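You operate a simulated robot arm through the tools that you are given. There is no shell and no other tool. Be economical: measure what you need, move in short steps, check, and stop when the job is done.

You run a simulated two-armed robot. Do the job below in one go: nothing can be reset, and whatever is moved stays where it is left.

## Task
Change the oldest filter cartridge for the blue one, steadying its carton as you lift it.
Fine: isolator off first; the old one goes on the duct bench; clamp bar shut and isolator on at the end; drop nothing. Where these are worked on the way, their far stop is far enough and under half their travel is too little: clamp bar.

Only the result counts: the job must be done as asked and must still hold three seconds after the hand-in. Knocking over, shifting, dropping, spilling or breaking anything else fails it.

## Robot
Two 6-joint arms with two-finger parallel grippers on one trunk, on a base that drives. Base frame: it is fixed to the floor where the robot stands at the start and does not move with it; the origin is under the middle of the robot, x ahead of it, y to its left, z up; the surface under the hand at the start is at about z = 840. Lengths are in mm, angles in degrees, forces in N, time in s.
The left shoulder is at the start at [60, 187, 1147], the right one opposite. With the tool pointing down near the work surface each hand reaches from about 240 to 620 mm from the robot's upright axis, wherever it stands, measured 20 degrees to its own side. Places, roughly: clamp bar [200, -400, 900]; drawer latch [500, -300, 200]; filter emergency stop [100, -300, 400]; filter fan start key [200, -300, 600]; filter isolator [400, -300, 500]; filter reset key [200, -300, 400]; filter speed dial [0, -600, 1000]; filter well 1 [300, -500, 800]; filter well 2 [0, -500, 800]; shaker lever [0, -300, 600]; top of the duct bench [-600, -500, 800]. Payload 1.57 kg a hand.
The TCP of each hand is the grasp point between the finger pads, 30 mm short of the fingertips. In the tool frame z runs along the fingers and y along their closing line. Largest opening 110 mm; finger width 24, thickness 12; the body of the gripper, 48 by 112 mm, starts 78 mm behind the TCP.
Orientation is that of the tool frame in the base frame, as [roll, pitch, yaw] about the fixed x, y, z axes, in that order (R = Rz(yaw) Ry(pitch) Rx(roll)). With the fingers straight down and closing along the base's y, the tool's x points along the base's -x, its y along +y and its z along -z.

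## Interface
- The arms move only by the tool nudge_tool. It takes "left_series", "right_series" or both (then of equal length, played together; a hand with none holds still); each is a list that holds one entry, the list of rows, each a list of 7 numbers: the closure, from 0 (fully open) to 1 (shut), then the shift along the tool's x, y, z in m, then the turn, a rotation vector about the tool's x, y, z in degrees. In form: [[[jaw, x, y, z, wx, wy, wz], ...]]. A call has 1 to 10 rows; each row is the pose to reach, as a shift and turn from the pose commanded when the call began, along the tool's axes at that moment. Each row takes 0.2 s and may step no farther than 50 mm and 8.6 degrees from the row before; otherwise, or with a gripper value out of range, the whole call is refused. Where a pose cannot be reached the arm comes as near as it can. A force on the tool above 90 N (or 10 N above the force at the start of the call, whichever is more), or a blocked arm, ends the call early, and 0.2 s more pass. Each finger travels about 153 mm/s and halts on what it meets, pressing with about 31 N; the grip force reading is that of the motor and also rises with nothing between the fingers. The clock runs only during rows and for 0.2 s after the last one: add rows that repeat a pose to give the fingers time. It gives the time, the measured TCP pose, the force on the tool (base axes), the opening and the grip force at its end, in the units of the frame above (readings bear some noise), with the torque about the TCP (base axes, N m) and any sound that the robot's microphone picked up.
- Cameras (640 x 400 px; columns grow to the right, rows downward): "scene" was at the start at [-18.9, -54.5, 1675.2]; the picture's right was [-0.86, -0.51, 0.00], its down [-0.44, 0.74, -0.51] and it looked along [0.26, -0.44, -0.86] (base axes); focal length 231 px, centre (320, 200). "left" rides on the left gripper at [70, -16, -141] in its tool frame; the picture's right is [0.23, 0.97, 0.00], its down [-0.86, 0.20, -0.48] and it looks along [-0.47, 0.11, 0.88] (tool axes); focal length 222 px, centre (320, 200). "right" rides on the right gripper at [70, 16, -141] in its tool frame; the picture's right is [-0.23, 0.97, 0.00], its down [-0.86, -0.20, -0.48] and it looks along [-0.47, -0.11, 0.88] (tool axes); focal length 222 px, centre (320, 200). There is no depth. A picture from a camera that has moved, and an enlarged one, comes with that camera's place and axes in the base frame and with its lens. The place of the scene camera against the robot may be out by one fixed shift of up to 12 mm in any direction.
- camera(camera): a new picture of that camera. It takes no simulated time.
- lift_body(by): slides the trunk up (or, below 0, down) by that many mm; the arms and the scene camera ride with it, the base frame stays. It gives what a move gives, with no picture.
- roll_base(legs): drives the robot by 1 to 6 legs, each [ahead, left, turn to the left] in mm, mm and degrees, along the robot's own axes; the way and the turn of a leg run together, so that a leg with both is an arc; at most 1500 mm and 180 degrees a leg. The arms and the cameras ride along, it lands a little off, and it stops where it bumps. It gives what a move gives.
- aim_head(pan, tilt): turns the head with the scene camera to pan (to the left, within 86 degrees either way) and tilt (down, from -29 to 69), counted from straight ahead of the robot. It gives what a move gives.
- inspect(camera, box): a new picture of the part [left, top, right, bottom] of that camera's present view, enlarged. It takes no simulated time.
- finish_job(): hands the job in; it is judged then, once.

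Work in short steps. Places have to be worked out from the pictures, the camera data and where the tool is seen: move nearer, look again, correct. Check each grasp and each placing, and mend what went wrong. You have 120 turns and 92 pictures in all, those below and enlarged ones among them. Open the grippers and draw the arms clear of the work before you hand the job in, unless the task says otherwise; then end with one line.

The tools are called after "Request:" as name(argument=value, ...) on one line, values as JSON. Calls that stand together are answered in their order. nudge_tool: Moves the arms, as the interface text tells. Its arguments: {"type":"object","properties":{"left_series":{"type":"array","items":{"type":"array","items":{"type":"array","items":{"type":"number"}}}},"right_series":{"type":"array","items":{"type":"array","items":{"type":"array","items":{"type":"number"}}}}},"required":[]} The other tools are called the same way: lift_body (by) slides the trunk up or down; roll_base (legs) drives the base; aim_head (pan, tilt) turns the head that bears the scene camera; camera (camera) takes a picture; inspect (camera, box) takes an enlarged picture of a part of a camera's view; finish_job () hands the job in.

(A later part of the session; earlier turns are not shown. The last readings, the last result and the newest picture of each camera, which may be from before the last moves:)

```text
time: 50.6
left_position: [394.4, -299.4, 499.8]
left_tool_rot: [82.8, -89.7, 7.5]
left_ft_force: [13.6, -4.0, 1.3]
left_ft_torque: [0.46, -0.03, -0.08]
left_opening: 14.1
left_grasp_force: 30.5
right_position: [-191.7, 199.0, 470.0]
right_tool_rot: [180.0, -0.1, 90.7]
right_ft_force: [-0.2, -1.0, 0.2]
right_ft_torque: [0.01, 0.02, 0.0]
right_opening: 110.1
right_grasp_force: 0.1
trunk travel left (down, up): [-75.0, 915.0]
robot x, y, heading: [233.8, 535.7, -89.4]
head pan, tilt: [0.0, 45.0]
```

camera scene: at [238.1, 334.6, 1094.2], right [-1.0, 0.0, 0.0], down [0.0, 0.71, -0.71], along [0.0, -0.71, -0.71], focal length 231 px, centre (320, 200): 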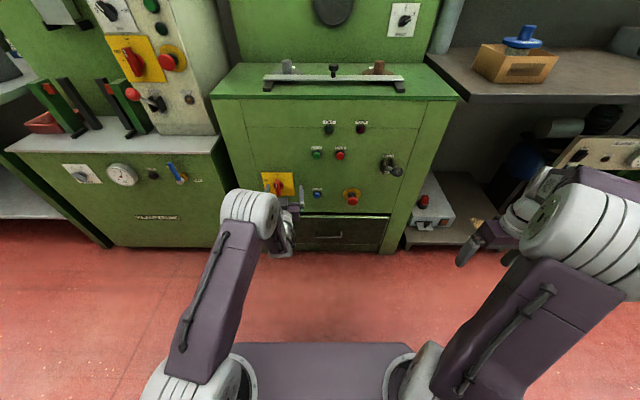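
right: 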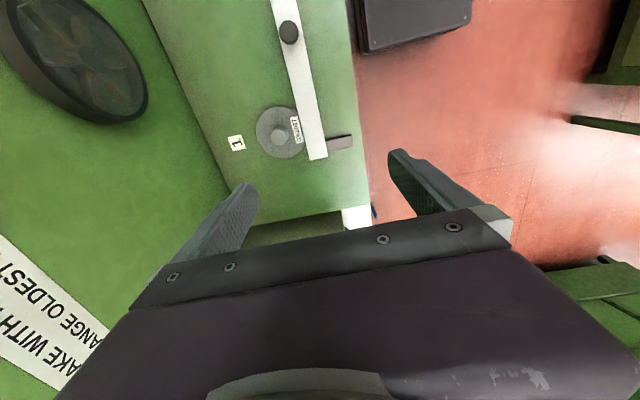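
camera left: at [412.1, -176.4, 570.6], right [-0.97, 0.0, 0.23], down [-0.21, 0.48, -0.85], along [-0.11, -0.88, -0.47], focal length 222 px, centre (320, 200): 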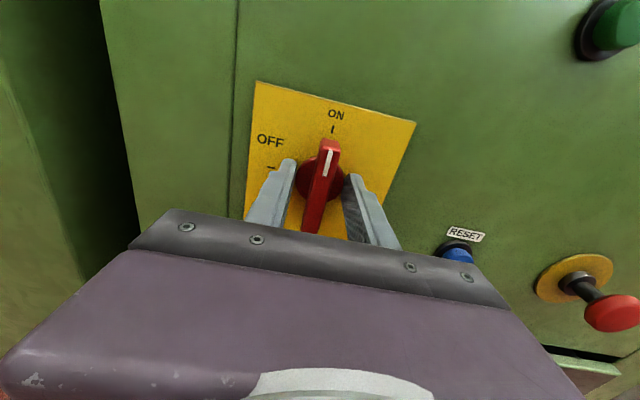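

Now 14 mm: the blade is held. I turn it -85° about the tool axis toward OFF.

Request:
nudge_tool(left_series=[[[1, 0, -0.001, 0, 0, 0, -8.5], [1, 0, -0.002, 0, 0, 0, -17], [1, 0, -0.002, 0, 0, 0, -25.5], [1, 0, -0.002, 0, 0, 0, -34], [1, 0, -0.002, 0, 0, 0, -42.5], [1, 0, -0.002, 0, 0, 0, -51], [1, 0, -0.002, 0, 0, 0, -59.5], [1, 0, -0.002, 0, 0, 0, -68], [1, 0, -0.002, 0, 0, 0, -76.5], [1, 0, -0.002, 0, 0, 0, -85]]])

Request:
camera(camera="left")

```text
time: 52.8
left_position: [393.7, -298.9, 500.5]
left_tool_rot: [90.0, -4.6, 0.2]
left_ft_force: [14.7, 2.4, 0.2]
left_ft_torque: [0.0, 0.1, 0.06]
left_opening: 13.9
left_grasp_force: 30.2
right_position: [-191.9, 199.3, 470.1]
right_tool_rot: [-180.0, 0.0, 90.5]
right_ft_force: [-0.5, -0.4, 0.4]
right_ft_torque: [0.04, 0.02, -0.02]
right_opening: 109.9
right_grasp_force: 0.0
trunk travel left (down, up): [-75.0, 915.0]
robot x, y, heading: [232.5, 536.4, -89.6]
head pan, tilt: [0.0, 45.0]
```

```text
63 pictures are left
camera left: at [466.4, -157.9, 488.7], right [0.15, 0.0, 0.99], down [-0.87, 0.48, 0.13], along [-0.47, -0.88, 0.07], focal length 222 px, centre (320, 200)
```

left: 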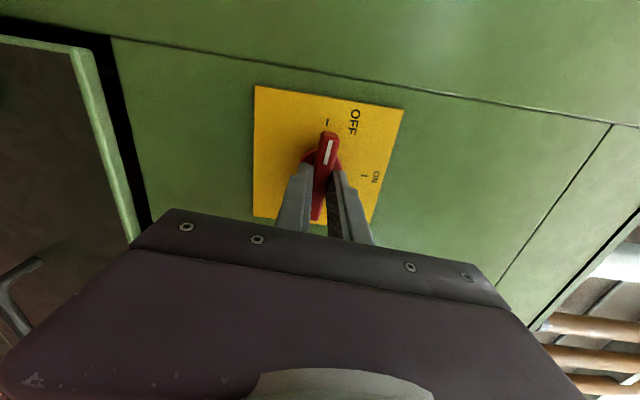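

The handle points at OFF within a few degrees. I finish the turn with the last ~6° until its stop, then open.

Request:
nudge_tool(left_series=[[[1, 0, 0, 0, 0, 0, -5], [1, 0, 0, 0, 0, 0, -8], [1, 0, 0, 0, 0, 0, -8], [0.5, 0, 0, 0, 0, 0, -8], [0.5, 0, 0, 0, 0, 0, -8]]])

Request:
roll_base(legs=[[-100, 0, 0]])

Request:
inspect(camera="left", box=[220, 60, 420, 220])

```text
time: 54.0
left_position: [393.1, -299.2, 498.9]
left_tool_rot: [90.0, 3.3, 0.1]
left_ft_force: [-0.4, -0.4, 0.2]
left_ft_torque: [0.0, 0.0, 0.0]
left_opening: 54.9
left_grasp_force: 0.0
right_position: [-192.2, 199.0, 468.9]
right_tool_rot: [180.0, -0.1, 90.5]
right_ft_force: [-0.4, -0.7, -0.9]
right_ft_torque: [-0.02, 0.01, 0.0]
right_opening: 110.0
right_grasp_force: 0.1
trunk travel left (down, up): [-75.0, 915.0]
robot x, y, heading: [230.7, 537.5, -89.8]
head pan, tilt: [0.0, 45.0]
```

```text
time: 55.2
left_position: [392.4, -199.7, 500.9]
left_tool_rot: [90.0, 3.3, 0.2]
left_ft_force: [-0.6, -1.0, 0.3]
left_ft_torque: [-0.01, -0.01, -0.02]
left_opening: 54.9
left_grasp_force: 0.1
right_position: [-193.0, 299.2, 468.0]
right_tool_rot: [179.9, -0.1, 90.5]
right_ft_force: [0.6, 0.1, -0.6]
right_ft_torque: [0.03, -0.01, -0.01]
right_opening: 110.0
right_grasp_force: 0.1
trunk travel left (down, up): [-75.0, 915.0]
robot x, y, heading: [230.7, 639.5, -89.7]
head pan, tilt: [0.0, 45.0]
```

```text
2.50 times, centred on (320, 140) of left
camera zoom: at [462.2, -57.3, 479.2], right [0.28, 0.0, 0.96], down [-0.84, 0.48, 0.25], along [-0.46, -0.88, 0.14], focal length 555 px, centre (320, 350)
```

zoom: 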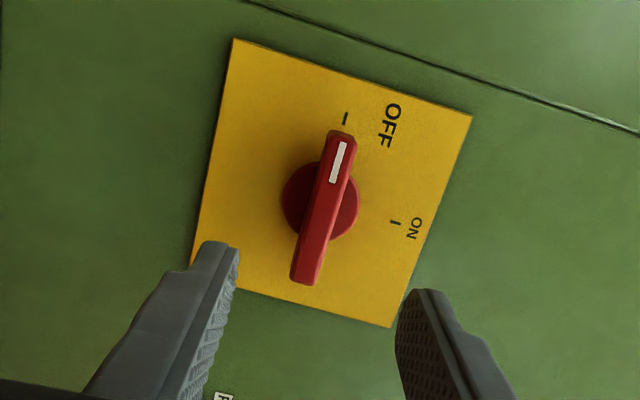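

Isolator is OFF. Now I raise the trunk and turn the left tool back down to work at the deck.

Request:
lift_body(by=400)

Request:
lift_body(by=370)

Request:
nudge_tool(left_series=[[[0, 0, 0, -0.02, 8.5, 0, 0], [0, 0, 0, -0.05, 17, 0, 0], [0, 0, 0, -0.07, 25.5, 0, 0], [0, 0, 0, -0.09, 34, 0, 0], [0, 0, 0, -0.12, 42.5, 0, 0], [0, 0, 0, -0.15, 51, 0, 0], [0, 0, 0, -0.18, 59.5, 0, 0], [0, 0, 0, -0.2, 68, 0, 0], [0, 0, 0, -0.22, 76.5, 0, 0], [0, 0, 0, -0.22, 85, 0, 0]]])

Request:
camera(camera="scene")

```text
time: 59.0
left_position: [392.8, -198.9, 901.1]
left_tool_rot: [90.0, 3.3, 0.1]
left_ft_force: [-0.1, -0.2, -0.2]
left_ft_torque: [0.03, 0.01, 0.02]
left_opening: 54.8
left_grasp_force: 0.1
right_position: [-193.5, 298.8, 868.0]
right_tool_rot: [179.9, -0.1, 90.5]
right_ft_force: [-0.7, -0.7, -0.4]
right_ft_torque: [-0.01, -0.05, 0.03]
right_opening: 110.0
right_grasp_force: 0.1
trunk travel left (down, up): [-475.0, 515.0]
robot x, y, heading: [229.5, 638.1, -89.6]
head pan, tilt: [0.0, 45.0]
```

```text
time: 62.6
left_position: [391.9, -199.5, 1269.6]
left_tool_rot: [90.1, 3.4, 0.1]
left_ft_force: [0.4, -0.3, 0.1]
left_ft_torque: [0.02, -0.04, 0.04]
left_opening: 55.2
left_grasp_force: 0.0
right_position: [-194.0, 299.6, 1238.6]
right_tool_rot: [180.0, 0.0, 90.5]
right_ft_force: [-0.1, 0.2, -0.3]
right_ft_torque: [-0.01, 0.01, -0.02]
right_opening: 110.0
right_grasp_force: 0.0
trunk travel left (down, up): [-845.0, 145.0]
robot x, y, heading: [230.6, 640.4, -89.7]
head pan, tilt: [0.0, 45.0]
```

```text
time: 64.8
left_position: [430.9, 40.7, 1246.0]
left_tool_rot: [159.8, 10.6, -2.5]
left_ft_force: [-0.2, 0.3, 0.5]
left_ft_torque: [-0.03, -0.01, 0.01]
left_opening: 109.9
left_grasp_force: 0.1
left hand out of reach, approached as far as the arm can: row 1, 2, 4, 5, 6, 7, 8, 9, 10
right_position: [-195.6, 300.0, 1238.7]
right_tool_rot: [179.9, -0.1, 90.4]
right_ft_force: [0.2, 0.3, -0.2]
right_ft_torque: [0.0, 0.01, 0.04]
right_opening: 110.0
right_grasp_force: 0.1
trunk travel left (down, up): [-845.0, 145.0]
robot x, y, heading: [232.9, 638.5, -89.4]
head pan, tilt: [0.0, 45.0]
```

```text
61 pictures are left
camera scene: at [236.4, 620.4, 1764.2], right [-1.0, -0.01, 0.0], down [-0.01, 0.71, -0.71], along [0.01, -0.71, -0.71], focal length 231 px, centre (320, 200)
```

scene: 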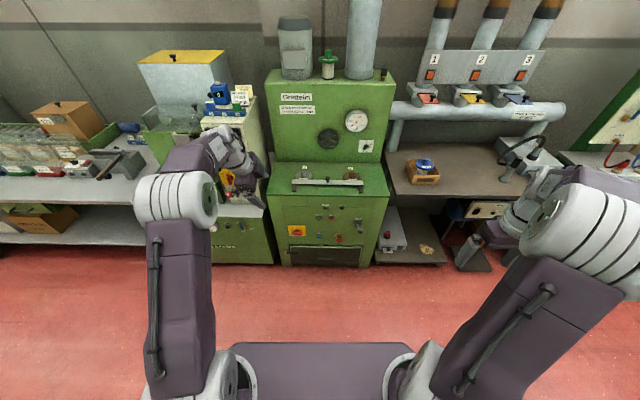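

The deck is well in view. I enlarge it to understand the clamp bar, and finish levelling the left tool.

Request:
inspect(camera="scene", box=[265, 150, 395, 225])

Request:
nudge_tool(left_series=[[[0, 0, 0, 0, 6, 3, 0], [0, 0, 0, 0, 12, 6, 0], [0, 0, 0, 0, 20, 10, 0], [0, 0, 0, 0, 20, 10, 0]]])

```text
4.92 times, centred on (330, 188) of scene
camera zoom: at [236.4, 620.4, 1764.2], right [-1.0, -0.01, 0.0], down [-0.01, 0.71, -0.71], along [0.01, -0.71, -0.71], focal length 1137 px, centre (271, 262)
```

zoom: 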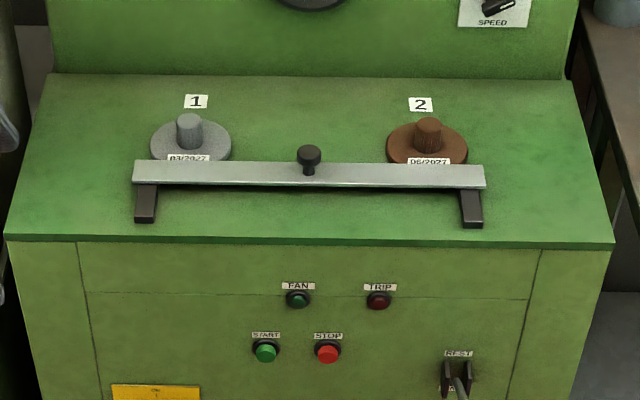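

```text
refused: row 3 steps farther than a row can; nothing moved
```

Well 1 reads 03/2027 and well 2 06/2027, so the grey one in well 1 is the oldest. The bar hinges at the front on two arms with a knob in the middle. I level the left tool and turn it so it closes along x.

Request:
nudge_tool(left_series=[[[0, 0, 0, 0, 5, 2.5, 0], [0, 0, 0, 0, 10, 5, 0], [0, 0, 0, 0, 15, 7.5, 0], [0, 0, 0, 0, 20, 10, 0], [0, 0, 0, 0, 20, 10, 0]]])

Request:
nudge_tool(left_series=[[[0, 0, 0, 0, 0, 0, -8.5], [0, 0, 0, 0, 0, 0, -17], [0, 0, 0, 0, 0, 0, -25.5], [0, 0, 0, 0, 0, 0, -34], [0, 0, 0, 0, 0, 0, -42.5], [0, 0, 0, 0, 0, 0, -51], [0, 0, 0, 0, 0, 0, -59.5], [0, 0, 0, 0, 0, 0, -68], [0, 0, 0, 0, 0, 0, -76.5], [0, 0, 0, 0, 0, 0, -85]]])

```text
time: 66.0
left_position: [431.2, 42.0, 1245.9]
left_tool_rot: [159.7, 10.5, -2.5]
left_ft_force: [0.3, -0.7, -0.3]
left_ft_torque: [0.0, 0.03, 0.01]
left_opening: 110.0
left_grasp_force: 0.1
left hand out of reach, approached as far as the arm can: row 1, 2, 3, 4, 5
right_position: [-194.9, 299.6, 1239.8]
right_tool_rot: [180.0, -0.1, 90.5]
right_ft_force: [0.7, 0.7, 0.3]
right_ft_torque: [-0.05, 0.0, -0.01]
right_opening: 110.0
right_grasp_force: 0.1
trunk travel left (down, up): [-845.0, 145.0]
robot x, y, heading: [229.3, 636.8, -89.7]
head pan, tilt: [0.0, 45.0]
```

```text
time: 68.2
left_position: [429.2, 41.1, 1245.4]
left_tool_rot: [-170.5, 20.8, 86.3]
left_ft_force: [-1.0, -0.6, 0.9]
left_ft_torque: [0.03, -0.03, 0.03]
left_opening: 110.3
left_grasp_force: 0.1
right_position: [-193.8, 299.9, 1238.6]
right_tool_rot: [-179.9, 0.0, 90.5]
right_ft_force: [0.3, -0.3, 0.0]
right_ft_torque: [0.0, -0.03, 0.02]
right_opening: 110.0
right_grasp_force: 0.1
trunk travel left (down, up): [-845.0, 145.0]
robot x, y, heading: [231.1, 636.1, -89.2]
head pan, tilt: [0.0, 45.0]
```

At full stretch and this height the tool cannot point down; I draw the hand back and down while levelling it.

Request:
nudge_tool(left_series=[[[0, 0.03, 0, 0.02, -2, 4, 0], [0, 0.06, 0, 0.04, -4, 8, 0], [0, 0.09, 0, 0.06, -6, 12, 0], [0, 0.12, 0, 0.08, -8, 16, 0], [0, 0.15, 0, 0.1, -9.5, 20.5, 0], [0, 0.15, 0, 0.1, -9.5, 20.5, 0]]])

Request:
roll_base(legs=[[450, -100, 0]])

Request:
camera(camera="scene")

Request:
camera(camera="left")

```text
time: 69.6
left_position: [436.0, 147.6, 1113.5]
left_tool_rot: [-173.0, 9.7, 84.8]
left_ft_force: [-0.9, 0.2, -0.4]
left_ft_torque: [-0.01, 0.05, 0.02]
left_opening: 109.9
left_grasp_force: 0.0
left hand out of reach, approached as far as the arm can: row 1, 2, 3, 4, 5, 6
right_position: [-194.2, 300.7, 1238.6]
right_tool_rot: [179.9, -0.1, 90.6]
right_ft_force: [-0.5, 0.4, -0.2]
right_ft_torque: [0.01, 0.02, 0.0]
right_opening: 110.1
right_grasp_force: 0.1
trunk travel left (down, up): [-845.0, 145.0]
robot x, y, heading: [231.6, 640.1, -89.6]
head pan, tilt: [0.0, 45.0]
```

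```text
time: 72.4
left_position: [338.7, -303.2, 1114.3]
left_tool_rot: [-172.9, 9.9, 84.6]
left_ft_force: [0.0, 0.3, 0.2]
left_ft_torque: [0.03, 0.03, -0.02]
left_opening: 109.7
left_grasp_force: 0.0
right_position: [-291.7, -152.8, 1238.5]
right_tool_rot: [-179.9, 0.0, 90.4]
right_ft_force: [0.4, 0.5, -0.3]
right_ft_torque: [0.0, 0.0, -0.01]
right_opening: 109.9
right_grasp_force: 0.0
trunk travel left (down, up): [-845.0, 145.0]
robot x, y, heading: [138.0, 186.3, -89.6]
head pan, tilt: [0.0, 45.0]
```

```text
59 pictures are left
camera scene: at [140.8, 170.1, 1764.2], right [-1.0, -0.01, 0.0], down [-0.01, 0.71, -0.71], along [0.0, -0.71, -0.71], focal length 231 px, centre (320, 200)
```

scene: 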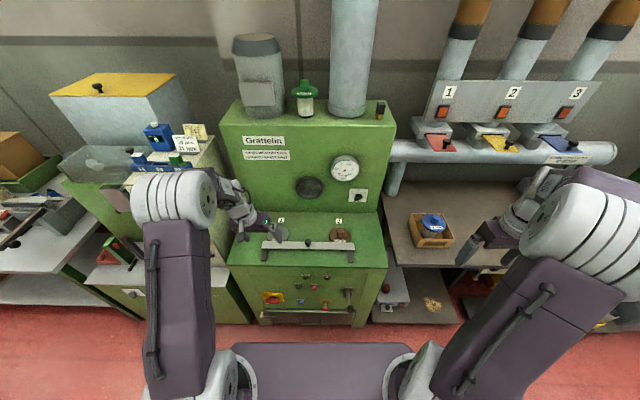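

```text
58 pictures are left
camera left: at [349.5, -211.6, 1241.8], right [0.98, 0.11, -0.16], down [0.19, -0.79, 0.59], along [-0.06, -0.61, -0.79], focal length 222 px, centre (320, 200)
```

left: 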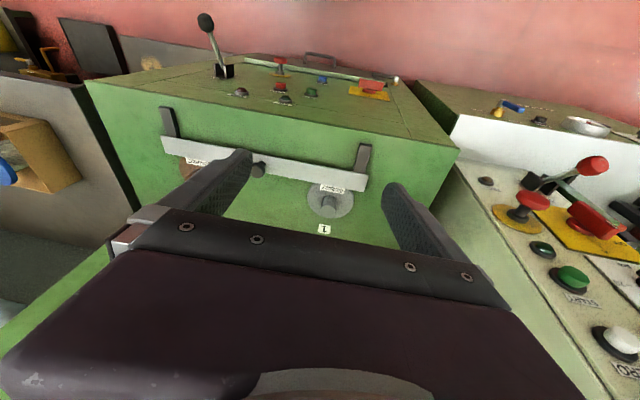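

Two views put the knob near [207, -415, 908]. I bring the left hand above it, level, tips about 70 mm clear.

Request:
nudge_tool(left_series=[[[0, -0.02, -0.021, 0.027, -1.4, 2, -1], [0, -0.04, -0.042, 0.054, -2.8, 4, -2], [0, -0.06, -0.063, 0.081, -4.2, 6, -3], [0, -0.08, -0.084, 0.108, -5.6, 8, -4.2], [0, -0.099, -0.106, 0.137, -7, 9.9, -5.4], [0, -0.099, -0.106, 0.137, -7, 9.9, -5.4]]])

Request:
camera(camera="left")

```text
time: 73.8
left_position: [237.0, -349.2, 997.8]
left_tool_rot: [-169.6, 3.0, 90.0]
left_ft_force: [0.7, 1.0, -0.1]
left_ft_torque: [-0.02, 0.0, 0.03]
left_opening: 110.3
left_grasp_force: 0.2
left hand out of reach, approached as far as the arm can: row 1, 2, 3, 4, 5, 6
right_position: [-290.0, -151.4, 1240.3]
right_tool_rot: [-179.9, 0.0, 90.4]
right_ft_force: [-1.0, 0.5, -0.3]
right_ft_torque: [-0.04, -0.01, -0.01]
right_opening: 110.0
right_grasp_force: 0.1
trunk travel left (down, up): [-845.0, 145.0]
robot x, y, heading: [132.6, 184.5, -89.5]
head pan, tilt: [0.0, 45.0]
```

```text
57 pictures are left
camera left: at [248.2, -273.3, 1134.5], right [0.96, 0.22, -0.19], down [0.28, -0.83, 0.48], along [-0.05, -0.51, -0.86], focal length 222 px, centre (320, 200)
```

left: 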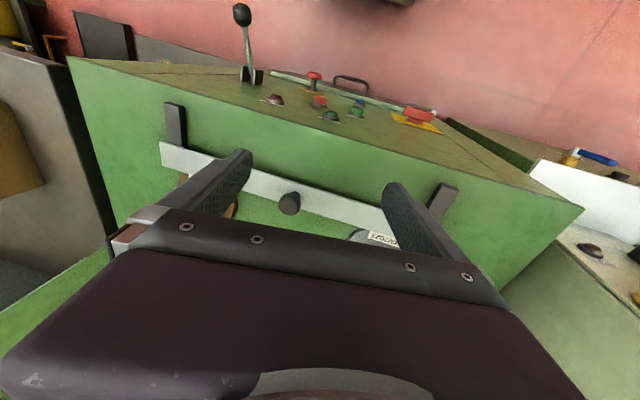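

Still at the reach limit; I drive 110 mm nearer (hand passes well above the knob), then level.

Request:
roll_base(legs=[[110, 0, 0]])

Request:
nudge_tool(left_series=[[[0, 0.01, -0.01, 0, -3, 1, 0], [0, 0.02, -0.02, 0, -6, 2, 0], [0, 0.03, -0.033, 0, -10, 3, 0], [0, 0.035, -0.033, 0, -10, 3, 0]]])

Request:
camera(camera="left")

```text
time: 75.0
left_position: [236.9, -458.0, 998.3]
left_tool_rot: [-169.7, 3.1, 90.0]
left_ft_force: [0.0, 0.2, -0.3]
left_ft_torque: [0.0, 0.0, -0.01]
left_opening: 110.0
left_grasp_force: 0.0
right_position: [-290.0, -259.9, 1240.1]
right_tool_rot: [-180.0, 0.1, 90.4]
right_ft_force: [-0.5, 0.8, 0.3]
right_ft_torque: [-0.02, 0.01, 0.01]
right_opening: 110.0
right_grasp_force: 0.1
trunk travel left (down, up): [-845.0, 145.0]
robot x, y, heading: [132.4, 76.4, -89.5]
head pan, tilt: [0.0, 45.0]
```

```text
time: 76.0
left_position: [235.6, -412.4, 986.9]
left_tool_rot: [-172.1, 2.3, 89.6]
left_ft_force: [0.5, 0.5, -0.1]
left_ft_torque: [0.0, -0.01, 0.0]
left_opening: 109.8
left_grasp_force: 0.2
left hand out of reach, approached as far as the arm can: row 1, 2, 3, 4
right_position: [-290.6, -261.9, 1239.0]
right_tool_rot: [180.0, -0.1, 90.4]
right_ft_force: [-0.6, 0.2, -0.2]
right_ft_torque: [0.0, 0.0, -0.01]
right_opening: 109.8
right_grasp_force: 0.0
trunk travel left (down, up): [-845.0, 145.0]
robot x, y, heading: [136.0, 75.9, -89.9]
head pan, tilt: [0.0, 45.0]
```

```text
56 pictures are left
camera left: at [241.8, -337.1, 1126.4], right [0.97, 0.21, -0.14], down [0.26, -0.84, 0.48], along [-0.02, -0.5, -0.86], focal length 222 px, centre (320, 200)
```

left: 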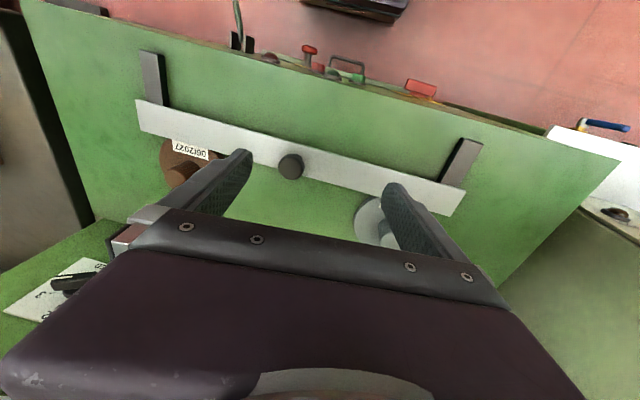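

The hand won't level at this yaw: the last wrist joint is probably at its limit after the earlier rolling. I turn it half a turn the other way (closing line still along x), raising slightly.

Request:
nudge_tool(left_series=[[[0, 0, 0, -0.01, 0, 0, 8.5], [0, 0, 0, -0.03, 0, 0, 17], [0, 0, 0, -0.04, 0, 0, 25.5], [0, 0, 0, -0.04, 0, 0, 34], [0, 0, 0, -0.04, 0, 0, 42.5], [0, 0, 0, -0.04, 0, 0, 51], [0, 0, 0, -0.04, 0, 0, 59.5], [0, 0, 0, -0.04, 0, 0, 68], [0, 0, 0, -0.04, 0, 0, 76.5], [0, 0, 0, -0.04, 0, 0, 85]]])

Request:
nudge_tool(left_series=[[[0, 0, 0, 0, 0, 0, 8.5], [0, 0, 0, 0, 0, 0, 17], [0, 0, 0, 0, 0, 0, 25.5], [0, 0, 0, 0, 0, 0, 34], [0, 0, 0, 0, 0, 0, 42.5], [0, 0, 0, 0, 0, 0, 51], [0, 0, 0, 0, 0, 0, 59.5], [0, 0, 0, 0, 0, 0, 68], [0, 0, 0, 0, 0, 0, 76.5], [0, 0, 0, 0, 0, 0, 85]]])

```text
time: 78.2
left_position: [242.0, -408.4, 1025.5]
left_tool_rot: [178.2, 8.8, 4.2]
left_ft_force: [0.3, 0.2, -0.3]
left_ft_torque: [0.02, 0.02, -0.01]
left_opening: 109.9
left_grasp_force: 0.1
right_position: [-290.4, -261.9, 1238.2]
right_tool_rot: [-180.0, -0.1, 90.4]
right_ft_force: [0.0, 0.5, -0.2]
right_ft_torque: [-0.02, 0.02, -0.01]
right_opening: 110.2
right_grasp_force: 0.1
trunk travel left (down, up): [-845.0, 145.0]
robot x, y, heading: [132.4, 78.3, -89.5]
head pan, tilt: [0.0, 45.0]
```

```text
time: 80.4
left_position: [241.1, -408.3, 1025.6]
left_tool_rot: [171.1, -1.0, -80.7]
left_ft_force: [0.4, 0.4, 0.3]
left_ft_torque: [-0.01, -0.04, -0.01]
left_opening: 109.9
left_grasp_force: 0.1
right_position: [-290.6, -262.1, 1238.6]
right_tool_rot: [179.9, -0.2, 90.3]
right_ft_force: [0.3, 0.0, -0.4]
right_ft_torque: [0.0, 0.02, -0.03]
right_opening: 110.1
right_grasp_force: 0.1
trunk travel left (down, up): [-845.0, 145.0]
robot x, y, heading: [132.8, 76.8, -89.7]
head pan, tilt: [0.0, 45.0]
```

Everything was reachable this way. Now I level the tool and centre above the knob.

Request:
nudge_tool(left_series=[[[0, 0.002, 0.011, 0.01, 3, 0.3, 3], [0, 0.004, 0.022, 0.02, 6, 0.6, 6], [0, 0.006, 0.034, 0.03, 8.9, 1, 9.3], [0, 0.006, 0.034, 0.03, 8.9, 1, 9.3]]])

Request:
camera(camera="left")

```text
time: 81.4
left_position: [224.8, -375.0, 977.9]
left_tool_rot: [174.6, -4.2, -89.7]
left_ft_force: [-0.5, 0.0, 0.2]
left_ft_torque: [-0.02, -0.03, 0.01]
left_opening: 110.1
left_grasp_force: 0.0
left hand out of reach, approached as far as the arm can: row 1, 2, 3
right_position: [-290.1, -261.7, 1238.0]
right_tool_rot: [-180.0, 0.1, 90.4]
right_ft_force: [-0.1, 1.2, -0.6]
right_ft_torque: [-0.01, 0.04, -0.01]
right_opening: 110.0
right_grasp_force: 0.1
trunk travel left (down, up): [-845.0, 145.0]
robot x, y, heading: [132.6, 76.1, -89.7]
head pan, tilt: [0.0, 45.0]
```

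```text
55 pictures are left
camera left: at [255.6, -433.3, 1121.2], right [-0.97, -0.22, 0.11], down [-0.16, 0.89, 0.43], along [-0.19, 0.4, -0.9], focal length 222 px, centre (320, 200)
```

left: 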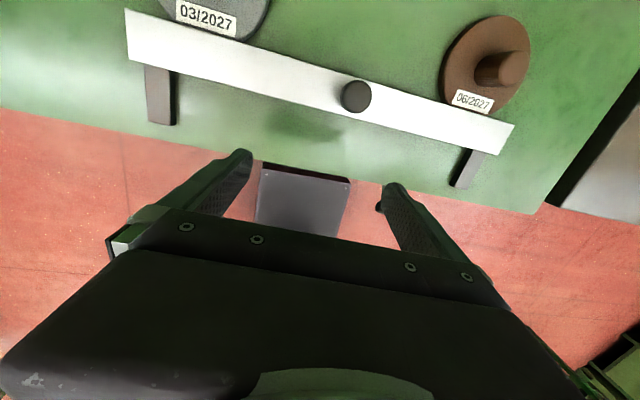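

Dates confirmed: well 1 03/2027, well 2 06/2027. Something in the left arm's configuration limits it; I look at the whole arm.

Request:
aim_head(pan=20, tilt=60)

Request:
camera(camera="scene")

```text
time: 82.2
left_position: [224.3, -374.0, 977.2]
left_tool_rot: [174.4, -4.2, -89.5]
left_ft_force: [-0.5, -0.4, -0.1]
left_ft_torque: [0.0, 0.01, -0.02]
left_opening: 110.4
left_grasp_force: 0.1
right_position: [-291.5, -262.5, 1238.2]
right_tool_rot: [180.0, -0.1, 90.3]
right_ft_force: [-0.1, 0.3, -0.6]
right_ft_torque: [0.0, 0.03, -0.01]
right_opening: 109.7
right_grasp_force: 0.0
trunk travel left (down, up): [-845.0, 145.0]
robot x, y, heading: [137.2, 81.7, -89.6]
head pan, tilt: [20.0, 60.0]
```

```text
54 pictures are left
camera scene: at [163.7, 76.8, 1744.7], right [-0.94, -0.35, 0.0], down [-0.3, 0.81, -0.5], along [0.17, -0.47, -0.87], focal length 231 px, centre (320, 200)
```

scene: 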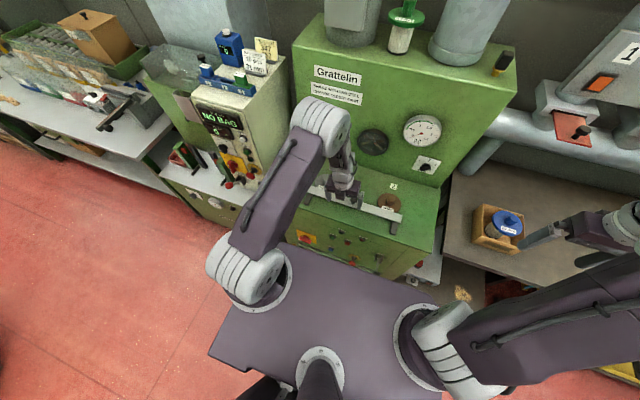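

The forearm hangs vertically, in line with the tool — a wrist singularity. I raise the hand relative to the trunk and lower the trunk, giving the wrist a proper bend.

Request:
nudge_tool(left_series=[[[0, 0, 0, -0.04, 0, 0, 0], [0, 0, 0, -0.08, 0, 0, 0], [0, 0, 0, -0.12, 0, 0, 0], [0, 0, 0, -0.16, 0, 0, 0], [0, 0, 0, -0.16, 0, 0, 0]]])

Request:
lift_body(by=-120)

Request:
nudge_tool(left_series=[[[0, 0.01, 0.006, 0, 2, 1.4, 0], [0, 0.025, 0.012, 0, 4, 2.8, 0], [0, 0.04, 0.018, 0, 5.5, 4.2, 0], [0, 0.04, 0.018, 0, 5.5, 4.2, 0]]])

```text
time: 83.4
left_position: [224.9, -370.1, 1108.7]
left_tool_rot: [170.7, -4.5, -89.5]
left_ft_force: [0.8, -0.3, 0.3]
left_ft_torque: [0.03, -0.05, -0.04]
left_opening: 110.3
left_grasp_force: 0.1
left hand out of reach, approached as far as the arm can: row 1, 2, 3, 4, 5
right_position: [-291.9, -261.9, 1239.1]
right_tool_rot: [-180.0, -0.1, 90.4]
right_ft_force: [0.3, -0.6, 0.4]
right_ft_torque: [0.02, -0.01, -0.04]
right_opening: 109.9
right_grasp_force: 0.1
trunk travel left (down, up): [-845.0, 145.0]
robot x, y, heading: [130.0, 73.9, -89.8]
head pan, tilt: [20.0, 60.0]
```

```text
time: 84.9
left_position: [224.1, -369.9, 988.7]
left_tool_rot: [170.7, -4.7, -89.5]
left_ft_force: [0.4, -0.2, -0.8]
left_ft_torque: [-0.01, 0.01, 0.0]
left_opening: 110.0
left_grasp_force: 0.0
right_position: [-290.5, -262.1, 1117.8]
right_tool_rot: [-180.0, 0.0, 90.4]
right_ft_force: [0.0, -0.4, -0.4]
right_ft_torque: [0.03, 0.01, -0.01]
right_opening: 110.1
right_grasp_force: 0.1
trunk travel left (down, up): [-725.0, 265.0]
robot x, y, heading: [131.7, 75.9, -89.4]
head pan, tilt: [20.0, 60.0]
```

```text
time: 85.9
left_position: [225.8, -388.1, 970.9]
left_tool_rot: [171.8, -9.8, -89.0]
left_ft_force: [-0.4, -0.4, 0.0]
left_ft_torque: [-0.01, 0.0, -0.01]
left_opening: 110.6
left_grasp_force: 0.1
left hand out of reach, approached as far as the arm can: row 1, 2, 3, 4
right_position: [-290.5, -262.3, 1118.9]
right_tool_rot: [180.0, 0.0, 90.4]
right_ft_force: [0.1, 0.0, 0.3]
right_ft_torque: [0.03, 0.02, 0.0]
right_opening: 110.0
right_grasp_force: 0.2
trunk travel left (down, up): [-725.0, 265.0]
robot x, y, heading: [137.0, 76.3, -89.9]
head pan, tilt: [20.0, 60.0]
```

The left wrist seems flipped against a joint limit; the right arm is untouched. I'll use the right arm for bar and cartridges and the left for steadying and the isolator. I back off, fold the left hand back, and move the base left.

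Request:
roll_base(legs=[[-220, 0, 0]])

Request:
nudge_tool(left_series=[[[0, -0.02, 0, -0.04, 0, 0, 0], [0, -0.05, -0.01, -0.07, 0, -3, 0], [0, -0.08, -0.02, -0.1, 0, -6, 0], [0, -0.12, -0.03, -0.12, 0, -9, 0], [0, -0.15, -0.04, -0.14, 0, -9, 0], [0, -0.15, -0.04, -0.14, 0, -9, 0]]])

Request:
roll_base(legs=[[0, 210, 0]])

Request:
aim_head(pan=-10, tilt=50)

Request:
camera(camera="scene")

```text
time: 87.6
left_position: [224.5, -170.9, 969.4]
left_tool_rot: [171.7, -9.7, -88.9]
left_ft_force: [-0.4, -0.2, -0.3]
left_ft_torque: [-0.03, 0.02, 0.02]
left_opening: 110.1
left_grasp_force: 0.0
right_position: [-292.0, -45.5, 1117.4]
right_tool_rot: [-180.0, -0.1, 90.4]
right_ft_force: [-1.2, 0.1, 0.5]
right_ft_torque: [0.0, -0.02, 0.01]
right_opening: 110.2
right_grasp_force: 0.0
trunk travel left (down, up): [-725.0, 265.0]
robot x, y, heading: [133.1, 288.2, -89.5]
head pan, tilt: [20.0, 60.0]
```

```text
time: 89.0
left_position: [279.8, 2.0, 1060.9]
left_tool_rot: [170.4, -1.2, -90.2]
left_ft_force: [-0.3, 0.3, -0.6]
left_ft_torque: [0.0, -0.02, -0.01]
left_opening: 110.1
left_grasp_force: 0.0
left hand out of reach, approached as far as the arm can: row 2, 3, 4, 5, 6
right_position: [-291.6, -45.5, 1118.0]
right_tool_rot: [179.9, -0.1, 90.5]
right_ft_force: [0.8, -0.6, 0.1]
right_ft_torque: [0.02, 0.02, -0.01]
right_opening: 110.1
right_grasp_force: 0.1
trunk travel left (down, up): [-725.0, 265.0]
robot x, y, heading: [133.1, 293.9, -89.5]
head pan, tilt: [20.0, 60.0]
```

```text
time: 90.6
left_position: [486.9, 4.2, 1061.3]
left_tool_rot: [170.5, -1.3, -90.4]
left_ft_force: [-0.5, -0.4, 0.9]
left_ft_torque: [-0.01, 0.01, -0.01]
left_opening: 110.0
left_grasp_force: 0.0
right_position: [-84.9, -41.6, 1118.2]
right_tool_rot: [179.9, -0.1, 90.2]
right_ft_force: [-1.0, 0.7, 0.1]
right_ft_torque: [-0.02, -0.03, -0.02]
right_opening: 109.8
right_grasp_force: 0.1
trunk travel left (down, up): [-725.0, 265.0]
robot x, y, heading: [341.8, 293.8, -89.7]
head pan, tilt: [20.0, 60.0]
```

```text
time: 91.6
left_position: [487.4, 2.8, 1060.6]
left_tool_rot: [170.4, -1.3, -90.3]
left_ft_force: [-0.1, -0.6, 1.1]
left_ft_torque: [0.0, 0.0, -0.01]
left_opening: 110.1
left_grasp_force: 0.1
right_position: [-85.0, -42.2, 1118.2]
right_tool_rot: [179.8, -0.1, 90.3]
right_ft_force: [0.4, 0.5, -0.4]
right_ft_torque: [0.04, 0.0, 0.01]
right_opening: 109.9
right_grasp_force: 0.1
trunk travel left (down, up): [-725.0, 265.0]
robot x, y, heading: [339.7, 296.6, -89.6]
head pan, tilt: [-10.0, 50.0]
```

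```text
53 pictures are left
camera scene: at [334.7, 282.4, 1637.2], right [-0.99, 0.17, 0.0], down [0.13, 0.76, -0.64], along [-0.11, -0.63, -0.77], focal length 231 px, centre (320, 200)
```

scene: 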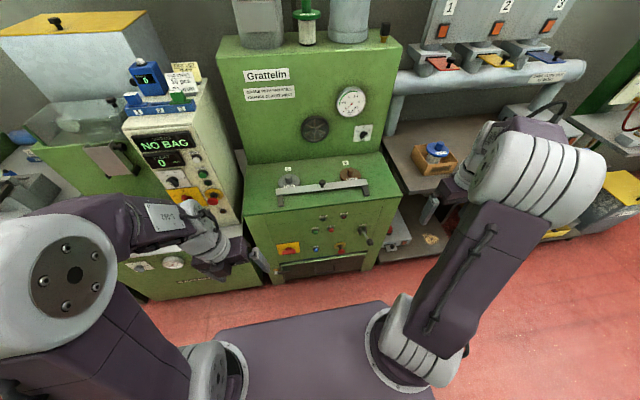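

Clear. I drive forward 200 mm and bring the right hand over the knob at about z 1015.

Request:
roll_base(legs=[[200, 0, 0]])

Request:
nudge_tool(right_series=[[[0, 0, 0.042, 0, 0, 0, 0], [0, 0, 0.084, 0, 0, 0, 0], [0, -0.02, 0.126, 0.02, 0, 0, 0], [0, -0.05, 0.16, 0.03, 0, 0, 0], [0, -0.08, 0.19, 0.04, 0, 0, 0], [0, -0.11, 0.22, 0.06, 0, 0, 0], [0, -0.14, 0.25, 0.08, 0, 0, 0], [0, -0.165, 0.28, 0.1, 0, 0, 0], [0, -0.17, 0.29, 0.1, 0, 0, 0], [0, -0.17, 0.29, 0.1, 0, 0, 0]]])

Request:
camera(camera="right")

```text
time: 93.2
left_position: [488.1, -195.3, 1060.1]
left_tool_rot: [170.5, -1.4, -90.5]
left_ft_force: [0.0, -0.3, -0.8]
left_ft_torque: [-0.01, -0.01, 0.0]
left_opening: 110.3
left_grasp_force: 0.0
right_position: [-83.4, -239.2, 1119.4]
right_tool_rot: [-180.0, -0.1, 90.2]
right_ft_force: [0.3, 0.1, 0.7]
right_ft_torque: [-0.04, -0.01, 0.02]
right_opening: 110.0
right_grasp_force: 0.1
trunk travel left (down, up): [-725.0, 265.0]
robot x, y, heading: [341.1, 90.9, -90.0]
head pan, tilt: [-10.0, 50.0]
```

```text
refused: row 3 steps farther than a row can; nothing moved
```

```text
52 pictures are left
camera right: at [-68.3, -169.3, 1259.8], right [0.97, -0.22, 0.0], down [-0.2, -0.86, 0.48], along [-0.11, -0.47, -0.88], focal length 222 px, centre (320, 200)
```

right: 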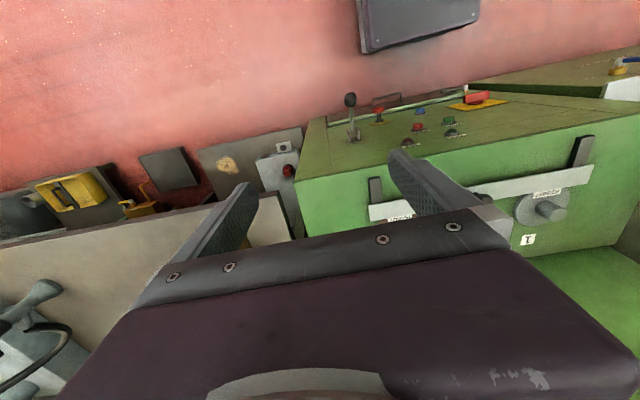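

I redo the move with row steps under 50 mm.

Request:
nudge_tool(right_series=[[[0, 0, 0.035, 0, 0, 0, 0], [0, -0.02, 0.07, 0.01, 0, 0, 0], [0, -0.04, 0.105, 0.02, 0, 0, 0], [0, -0.06, 0.14, 0.035, 0, 0, 0], [0, -0.085, 0.175, 0.05, 0, 0, 0], [0, -0.11, 0.21, 0.065, 0, 0, 0], [0, -0.135, 0.245, 0.08, 0, 0, 0], [0, -0.16, 0.275, 0.09, 0, 0, 0], [0, -0.175, 0.29, 0.1, 0, 0, 0], [0, -0.175, 0.29, 0.1, 0, 0, 0]]])

Request:
camera(camera="right")

```text
time: 95.4
left_position: [489.1, -194.7, 1063.0]
left_tool_rot: [170.4, -1.4, -90.4]
left_ft_force: [-0.5, 0.4, 0.8]
left_ft_torque: [0.02, 0.03, -0.01]
left_opening: 110.1
left_grasp_force: 0.0
right_position: [208.4, -414.8, 1018.3]
right_tool_rot: [180.0, -0.1, 90.2]
right_ft_force: [0.1, 0.8, 0.1]
right_ft_torque: [0.01, 0.02, 0.03]
right_opening: 110.0
right_grasp_force: 0.0
trunk travel left (down, up): [-725.0, 265.0]
robot x, y, heading: [341.5, 96.2, -89.5]
head pan, tilt: [-10.0, 50.0]
```

```text
51 pictures are left
camera right: at [223.1, -344.9, 1159.8], right [0.97, -0.22, 0.0], down [-0.2, -0.86, 0.48], along [-0.11, -0.47, -0.88], focal length 222 px, centre (320, 200)
```

right: 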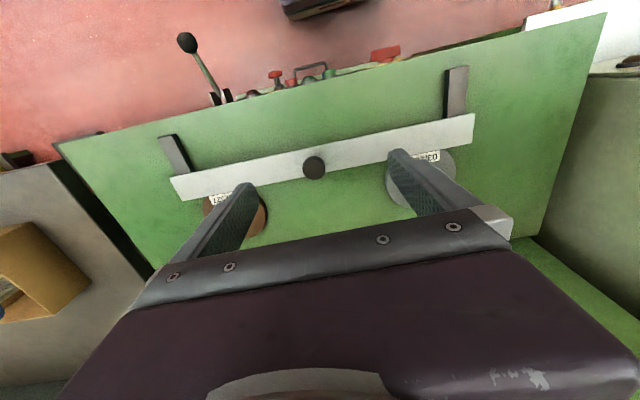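

Combining four rays, the knob sits near [196, -441, 886]; the hinge pins at y≈-370. I move over it and descend to tips ~25 mm above.

Request:
nudge_tool(right_series=[[[0, -0.026, -0.012, 0, 0, 0, 0], [0, -0.026, -0.012, 0.04, 0, 0, 0], [0, -0.026, -0.012, 0.073, 0, 0, 0], [0, -0.026, -0.012, 0.073, 0, 0, 0]]])

Request:
camera(camera="right")

```text
time: 96.4
left_position: [488.4, -196.0, 1061.1]
left_tool_rot: [170.4, -1.2, -90.4]
left_ft_force: [-0.3, -0.5, 0.6]
left_ft_torque: [0.04, -0.04, -0.01]
left_opening: 110.0
left_grasp_force: 0.1
right_position: [194.9, -442.7, 945.7]
right_tool_rot: [180.0, 0.0, 90.3]
right_ft_force: [-0.2, 0.5, -0.2]
right_ft_torque: [-0.02, -0.03, 0.0]
right_opening: 109.7
right_grasp_force: 0.0
trunk travel left (down, up): [-725.0, 265.0]
robot x, y, heading: [340.8, 96.3, -89.8]
head pan, tilt: [-10.0, 50.0]
```

```text
50 pictures are left
camera right: at [210.1, -371.2, 1086.3], right [0.97, -0.22, 0.0], down [-0.2, -0.86, 0.48], along [-0.11, -0.47, -0.88], focal length 222 px, centre (320, 200)
```

right: 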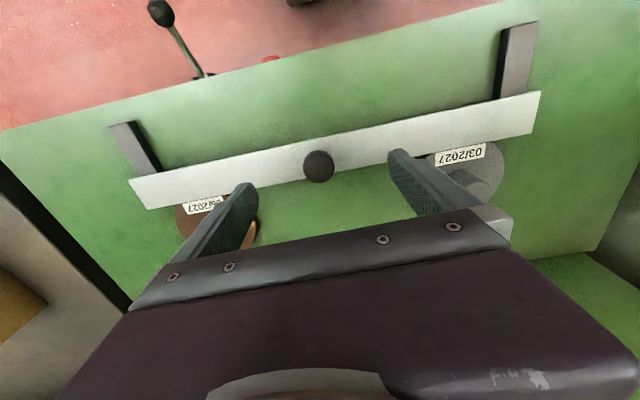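

The picture agrees with knob z≈887 directly below the tool. I descend 36 mm and close on it.

Request:
nudge_tool(right_series=[[[0.3, 0, 0, 0.02, 0, 0, 0], [0.4, 0, 0, 0.036, 0, 0, 0], [0.4, 0, 0, 0.036, 0, 0, 0], [1, 0, 0, 0.036, 0, 0, 0], [1, 0, 0, 0.036, 0, 0, 0], [1, 0, 0, 0.036, 0, 0, 0]]])

Request:
camera(camera="right")

```text
time: 97.8
left_position: [486.7, -196.0, 1062.5]
left_tool_rot: [170.4, -1.3, -90.4]
left_ft_force: [-0.9, -0.8, -0.1]
left_ft_torque: [0.04, -0.01, -0.02]
left_opening: 110.0
left_grasp_force: 0.1
right_position: [193.1, -441.1, 909.9]
right_tool_rot: [179.8, -0.1, 90.2]
right_ft_force: [-7.7, 0.3, -0.7]
right_ft_torque: [-0.12, 0.28, -0.06]
right_opening: 29.1
right_grasp_force: 38.7
trunk travel left (down, up): [-725.0, 265.0]
robot x, y, heading: [343.4, 92.7, -90.1]
head pan, tilt: [-10.0, 50.0]
```

```text
49 pictures are left
camera right: at [208.5, -370.6, 1050.4], right [0.97, -0.22, 0.0], down [-0.2, -0.86, 0.48], along [-0.11, -0.47, -0.88], focal length 222 px, centre (320, 200)
```

right: 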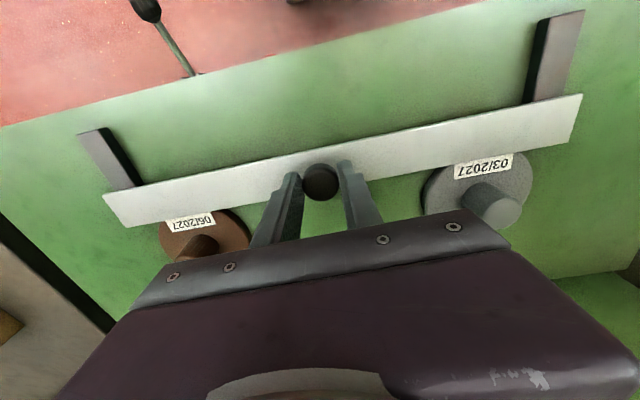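

The knob is gripped (29 mm). I lift it along the arc about the front hinge, first ~40°, watching force.

Request:
nudge_tool(right_series=[[[1, 0.002, 0, -0.005, 0, 0, 0], [1, 0.005, 0, -0.01, 0, 0, 0], [1, 0.013, 0, -0.021, 0, 0, 0], [1, 0.022, 0, -0.03, 0, 0, 0], [1, 0.033, 0, -0.038, 0, 0, 0], [1, 0.033, 0, -0.038, 0, 0, 0]]])

Request:
camera(camera="right")

```text
time: 99.2
left_position: [488.2, -195.8, 1060.7]
left_tool_rot: [170.4, -1.4, -90.4]
left_ft_force: [0.7, -0.3, -0.6]
left_ft_torque: [0.01, -0.03, 0.0]
left_opening: 110.1
left_grasp_force: 0.0
right_position: [194.8, -406.2, 947.8]
right_tool_rot: [179.9, 0.0, 90.1]
right_ft_force: [0.1, -0.4, 0.3]
right_ft_torque: [0.02, 0.0, 0.0]
right_opening: 0.2
right_grasp_force: 21.5
trunk travel left (down, up): [-725.0, 265.0]
robot x, y, heading: [342.5, 94.3, -89.9]
head pan, tilt: [-10.0, 50.0]
```

```text
48 pictures are left
camera right: at [210.6, -336.7, 1088.6], right [0.97, -0.22, 0.0], down [-0.2, -0.86, 0.48], along [-0.11, -0.47, -0.88], focal length 222 px, centre (320, 200)
```

right: 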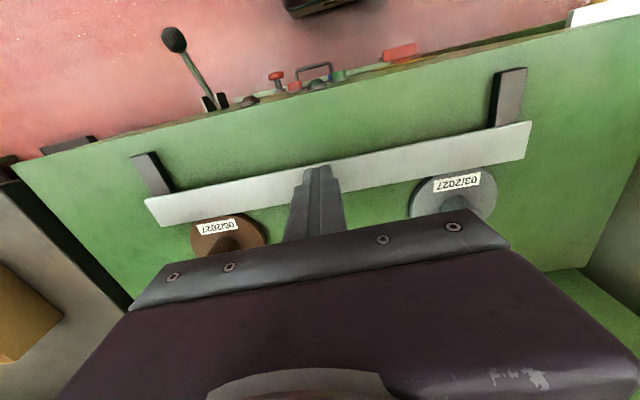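

It slipped off; the bar is still closed. I open, return and grip deeper, at the knob's neck, checking force on the way down.

Request:
nudge_tool(right_series=[[[0.5, 0, 0, 0, 0, 0, 0], [0.5, -0.018, -0.001, 0, 0, 0, 0], [0.5, -0.036, -0.002, 0, 0, 0, 0], [0.5, -0.036, -0.002, 0.025, 0, 0, 0], [0.5, -0.036, -0.002, 0.045, 0, 0, 0], [0.5, -0.036, -0.002, 0.045, 0, 0, 0]]])

Request:
camera(camera="right")

```text
time: 100.6
left_position: [489.5, -195.8, 1062.4]
left_tool_rot: [170.4, -1.3, -90.4]
left_ft_force: [0.3, -0.1, 0.8]
left_ft_torque: [0.02, 0.02, 0.01]
left_opening: 110.0
left_grasp_force: 0.0
right_position: [193.5, -443.9, 901.8]
right_tool_rot: [-179.9, -0.1, 90.2]
right_ft_force: [-0.2, 0.9, 0.4]
right_ft_torque: [0.0, 0.0, 0.01]
right_opening: 55.3
right_grasp_force: 0.1
trunk travel left (down, up): [-725.0, 265.0]
robot x, y, heading: [337.6, 97.4, -89.7]
head pan, tilt: [-10.0, 50.0]
```

```text
47 pictures are left
camera right: at [208.1, -373.3, 1043.4], right [0.97, -0.22, 0.0], down [-0.2, -0.86, 0.48], along [-0.11, -0.47, -0.88], focal length 222 px, centre (320, 200)
```

right: 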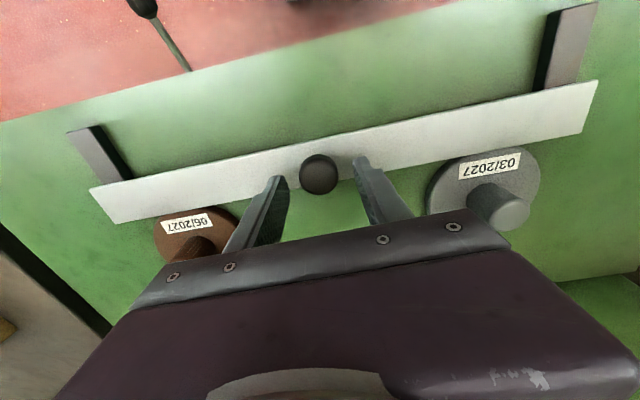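

Knob size in the image suggests it is ~8 mm nearer the robot (y≈-436) than the pads. I shift, go 5 mm deeper and close.

Request:
nudge_tool(right_series=[[[0.5, 0.008, 0, 0, 0, 0, 0], [0.5, 0.008, 0, 0.005, 0, 0, 0], [1, 0.008, 0, 0.005, 0, 0, 0], [1, 0.008, 0, 0.005, 0, 0, 0], [1, 0.008, 0, 0.005, 0, 0, 0]]])

Request:
camera(camera="right")

```text
time: 101.8
left_position: [488.2, -196.9, 1060.8]
left_tool_rot: [170.3, -1.3, -90.4]
left_ft_force: [0.0, -1.4, 0.3]
left_ft_torque: [0.03, 0.02, 0.0]
left_opening: 109.9
left_grasp_force: 0.0
right_position: [193.5, -436.1, 897.3]
right_tool_rot: [180.0, 0.0, 90.2]
right_ft_force: [3.6, 0.5, 0.9]
right_ft_torque: [0.09, -0.11, 0.04]
right_opening: 29.2
right_grasp_force: 39.0
trunk travel left (down, up): [-725.0, 265.0]
robot x, y, heading: [343.8, 96.4, -89.9]
head pan, tilt: [-10.0, 50.0]
```

```text
46 pictures are left
camera right: at [208.7, -365.2, 1038.2], right [0.97, -0.22, 0.0], down [-0.2, -0.86, 0.48], along [-0.11, -0.47, -0.88], focal length 222 px, centre (320, 200)
```

right: 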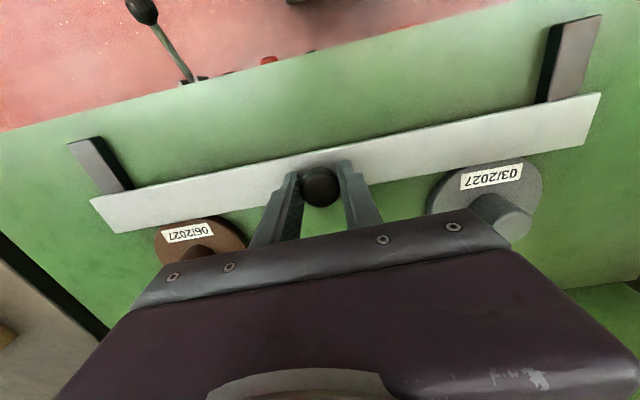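

Gripped again with the knob well between the pads. I lift about 15° along the arc and check.

Request:
nudge_tool(right_series=[[[1, 0.002, 0, -0.005, 0, 0, 0], [1, 0.005, 0, -0.01, 0, 0, 0], [1, 0.008, 0, -0.015, 0, 0, 0], [1, 0.008, 0, -0.015, 0, 0, 0]]])

Request:
camera(camera="right")

```text
time: 102.8
left_position: [489.6, -199.1, 1059.5]
left_tool_rot: [170.3, -1.0, -90.5]
left_ft_force: [0.6, 0.2, 0.7]
left_ft_torque: [-0.03, 0.0, -0.03]
left_opening: 110.0
left_grasp_force: 0.0
right_position: [193.7, -429.1, 911.1]
right_tool_rot: [180.0, -0.2, 90.2]
right_ft_force: [7.0, 0.4, -26.5]
right_ft_torque: [-0.02, -0.2, 0.05]
right_opening: 29.7
right_grasp_force: 39.6
trunk travel left (down, up): [-725.0, 265.0]
robot x, y, heading: [340.1, 96.6, -89.7]
head pan, tilt: [-10.0, 50.0]
```

```text
45 pictures are left
camera right: at [208.7, -359.7, 1052.0], right [0.97, -0.22, 0.0], down [-0.2, -0.86, 0.47], along [-0.11, -0.46, -0.88], focal length 222 px, centre (320, 200)
```

right: 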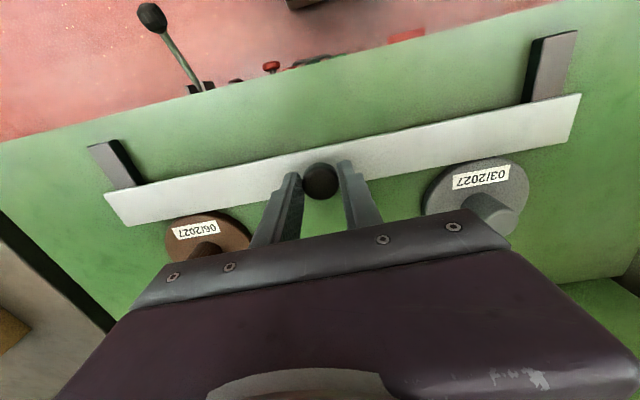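

Force -26 N vertical while still holding 29.7 mm: the bar resists but seems to follow. I continue along the arc a little.

Request:
nudge_tool(right_series=[[[1, 0.004, 0, -0.005, 0, 0, 0], [1, 0.009, 0, -0.01, 0, 0, 0], [1, 0.014, 0, -0.014, 0, 0, 0], [1, 0.014, 0, -0.014, 0, 0, 0]]])

Request:
camera(camera="right")

```text
time: 103.8
left_position: [487.6, -196.5, 1061.3]
left_tool_rot: [170.4, -1.3, -90.4]
left_ft_force: [0.0, 0.5, -0.5]
left_ft_torque: [0.03, 0.02, 0.0]
left_opening: 110.0
left_grasp_force: 0.0
right_position: [192.3, -413.9, 925.7]
right_tool_rot: [180.0, 0.0, 90.1]
right_ft_force: [0.8, -0.6, -0.5]
right_ft_torque: [-0.03, 0.02, -0.04]
right_opening: 0.1
right_grasp_force: 21.1
trunk travel left (down, up): [-725.0, 265.0]
robot x, y, heading: [340.0, 96.7, -90.0]
head pan, tilt: [-10.0, 50.0]
```

```text
44 pictures are left
camera right: at [208.3, -344.4, 1067.4], right [0.97, -0.22, 0.0], down [-0.2, -0.86, 0.48], along [-0.11, -0.47, -0.88], focal length 222 px, centre (320, 200)
```

right: 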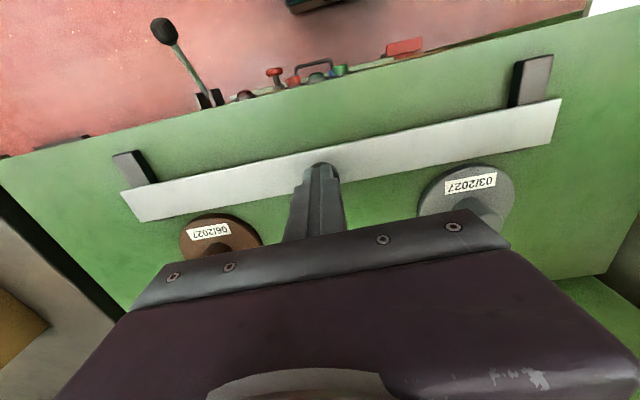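

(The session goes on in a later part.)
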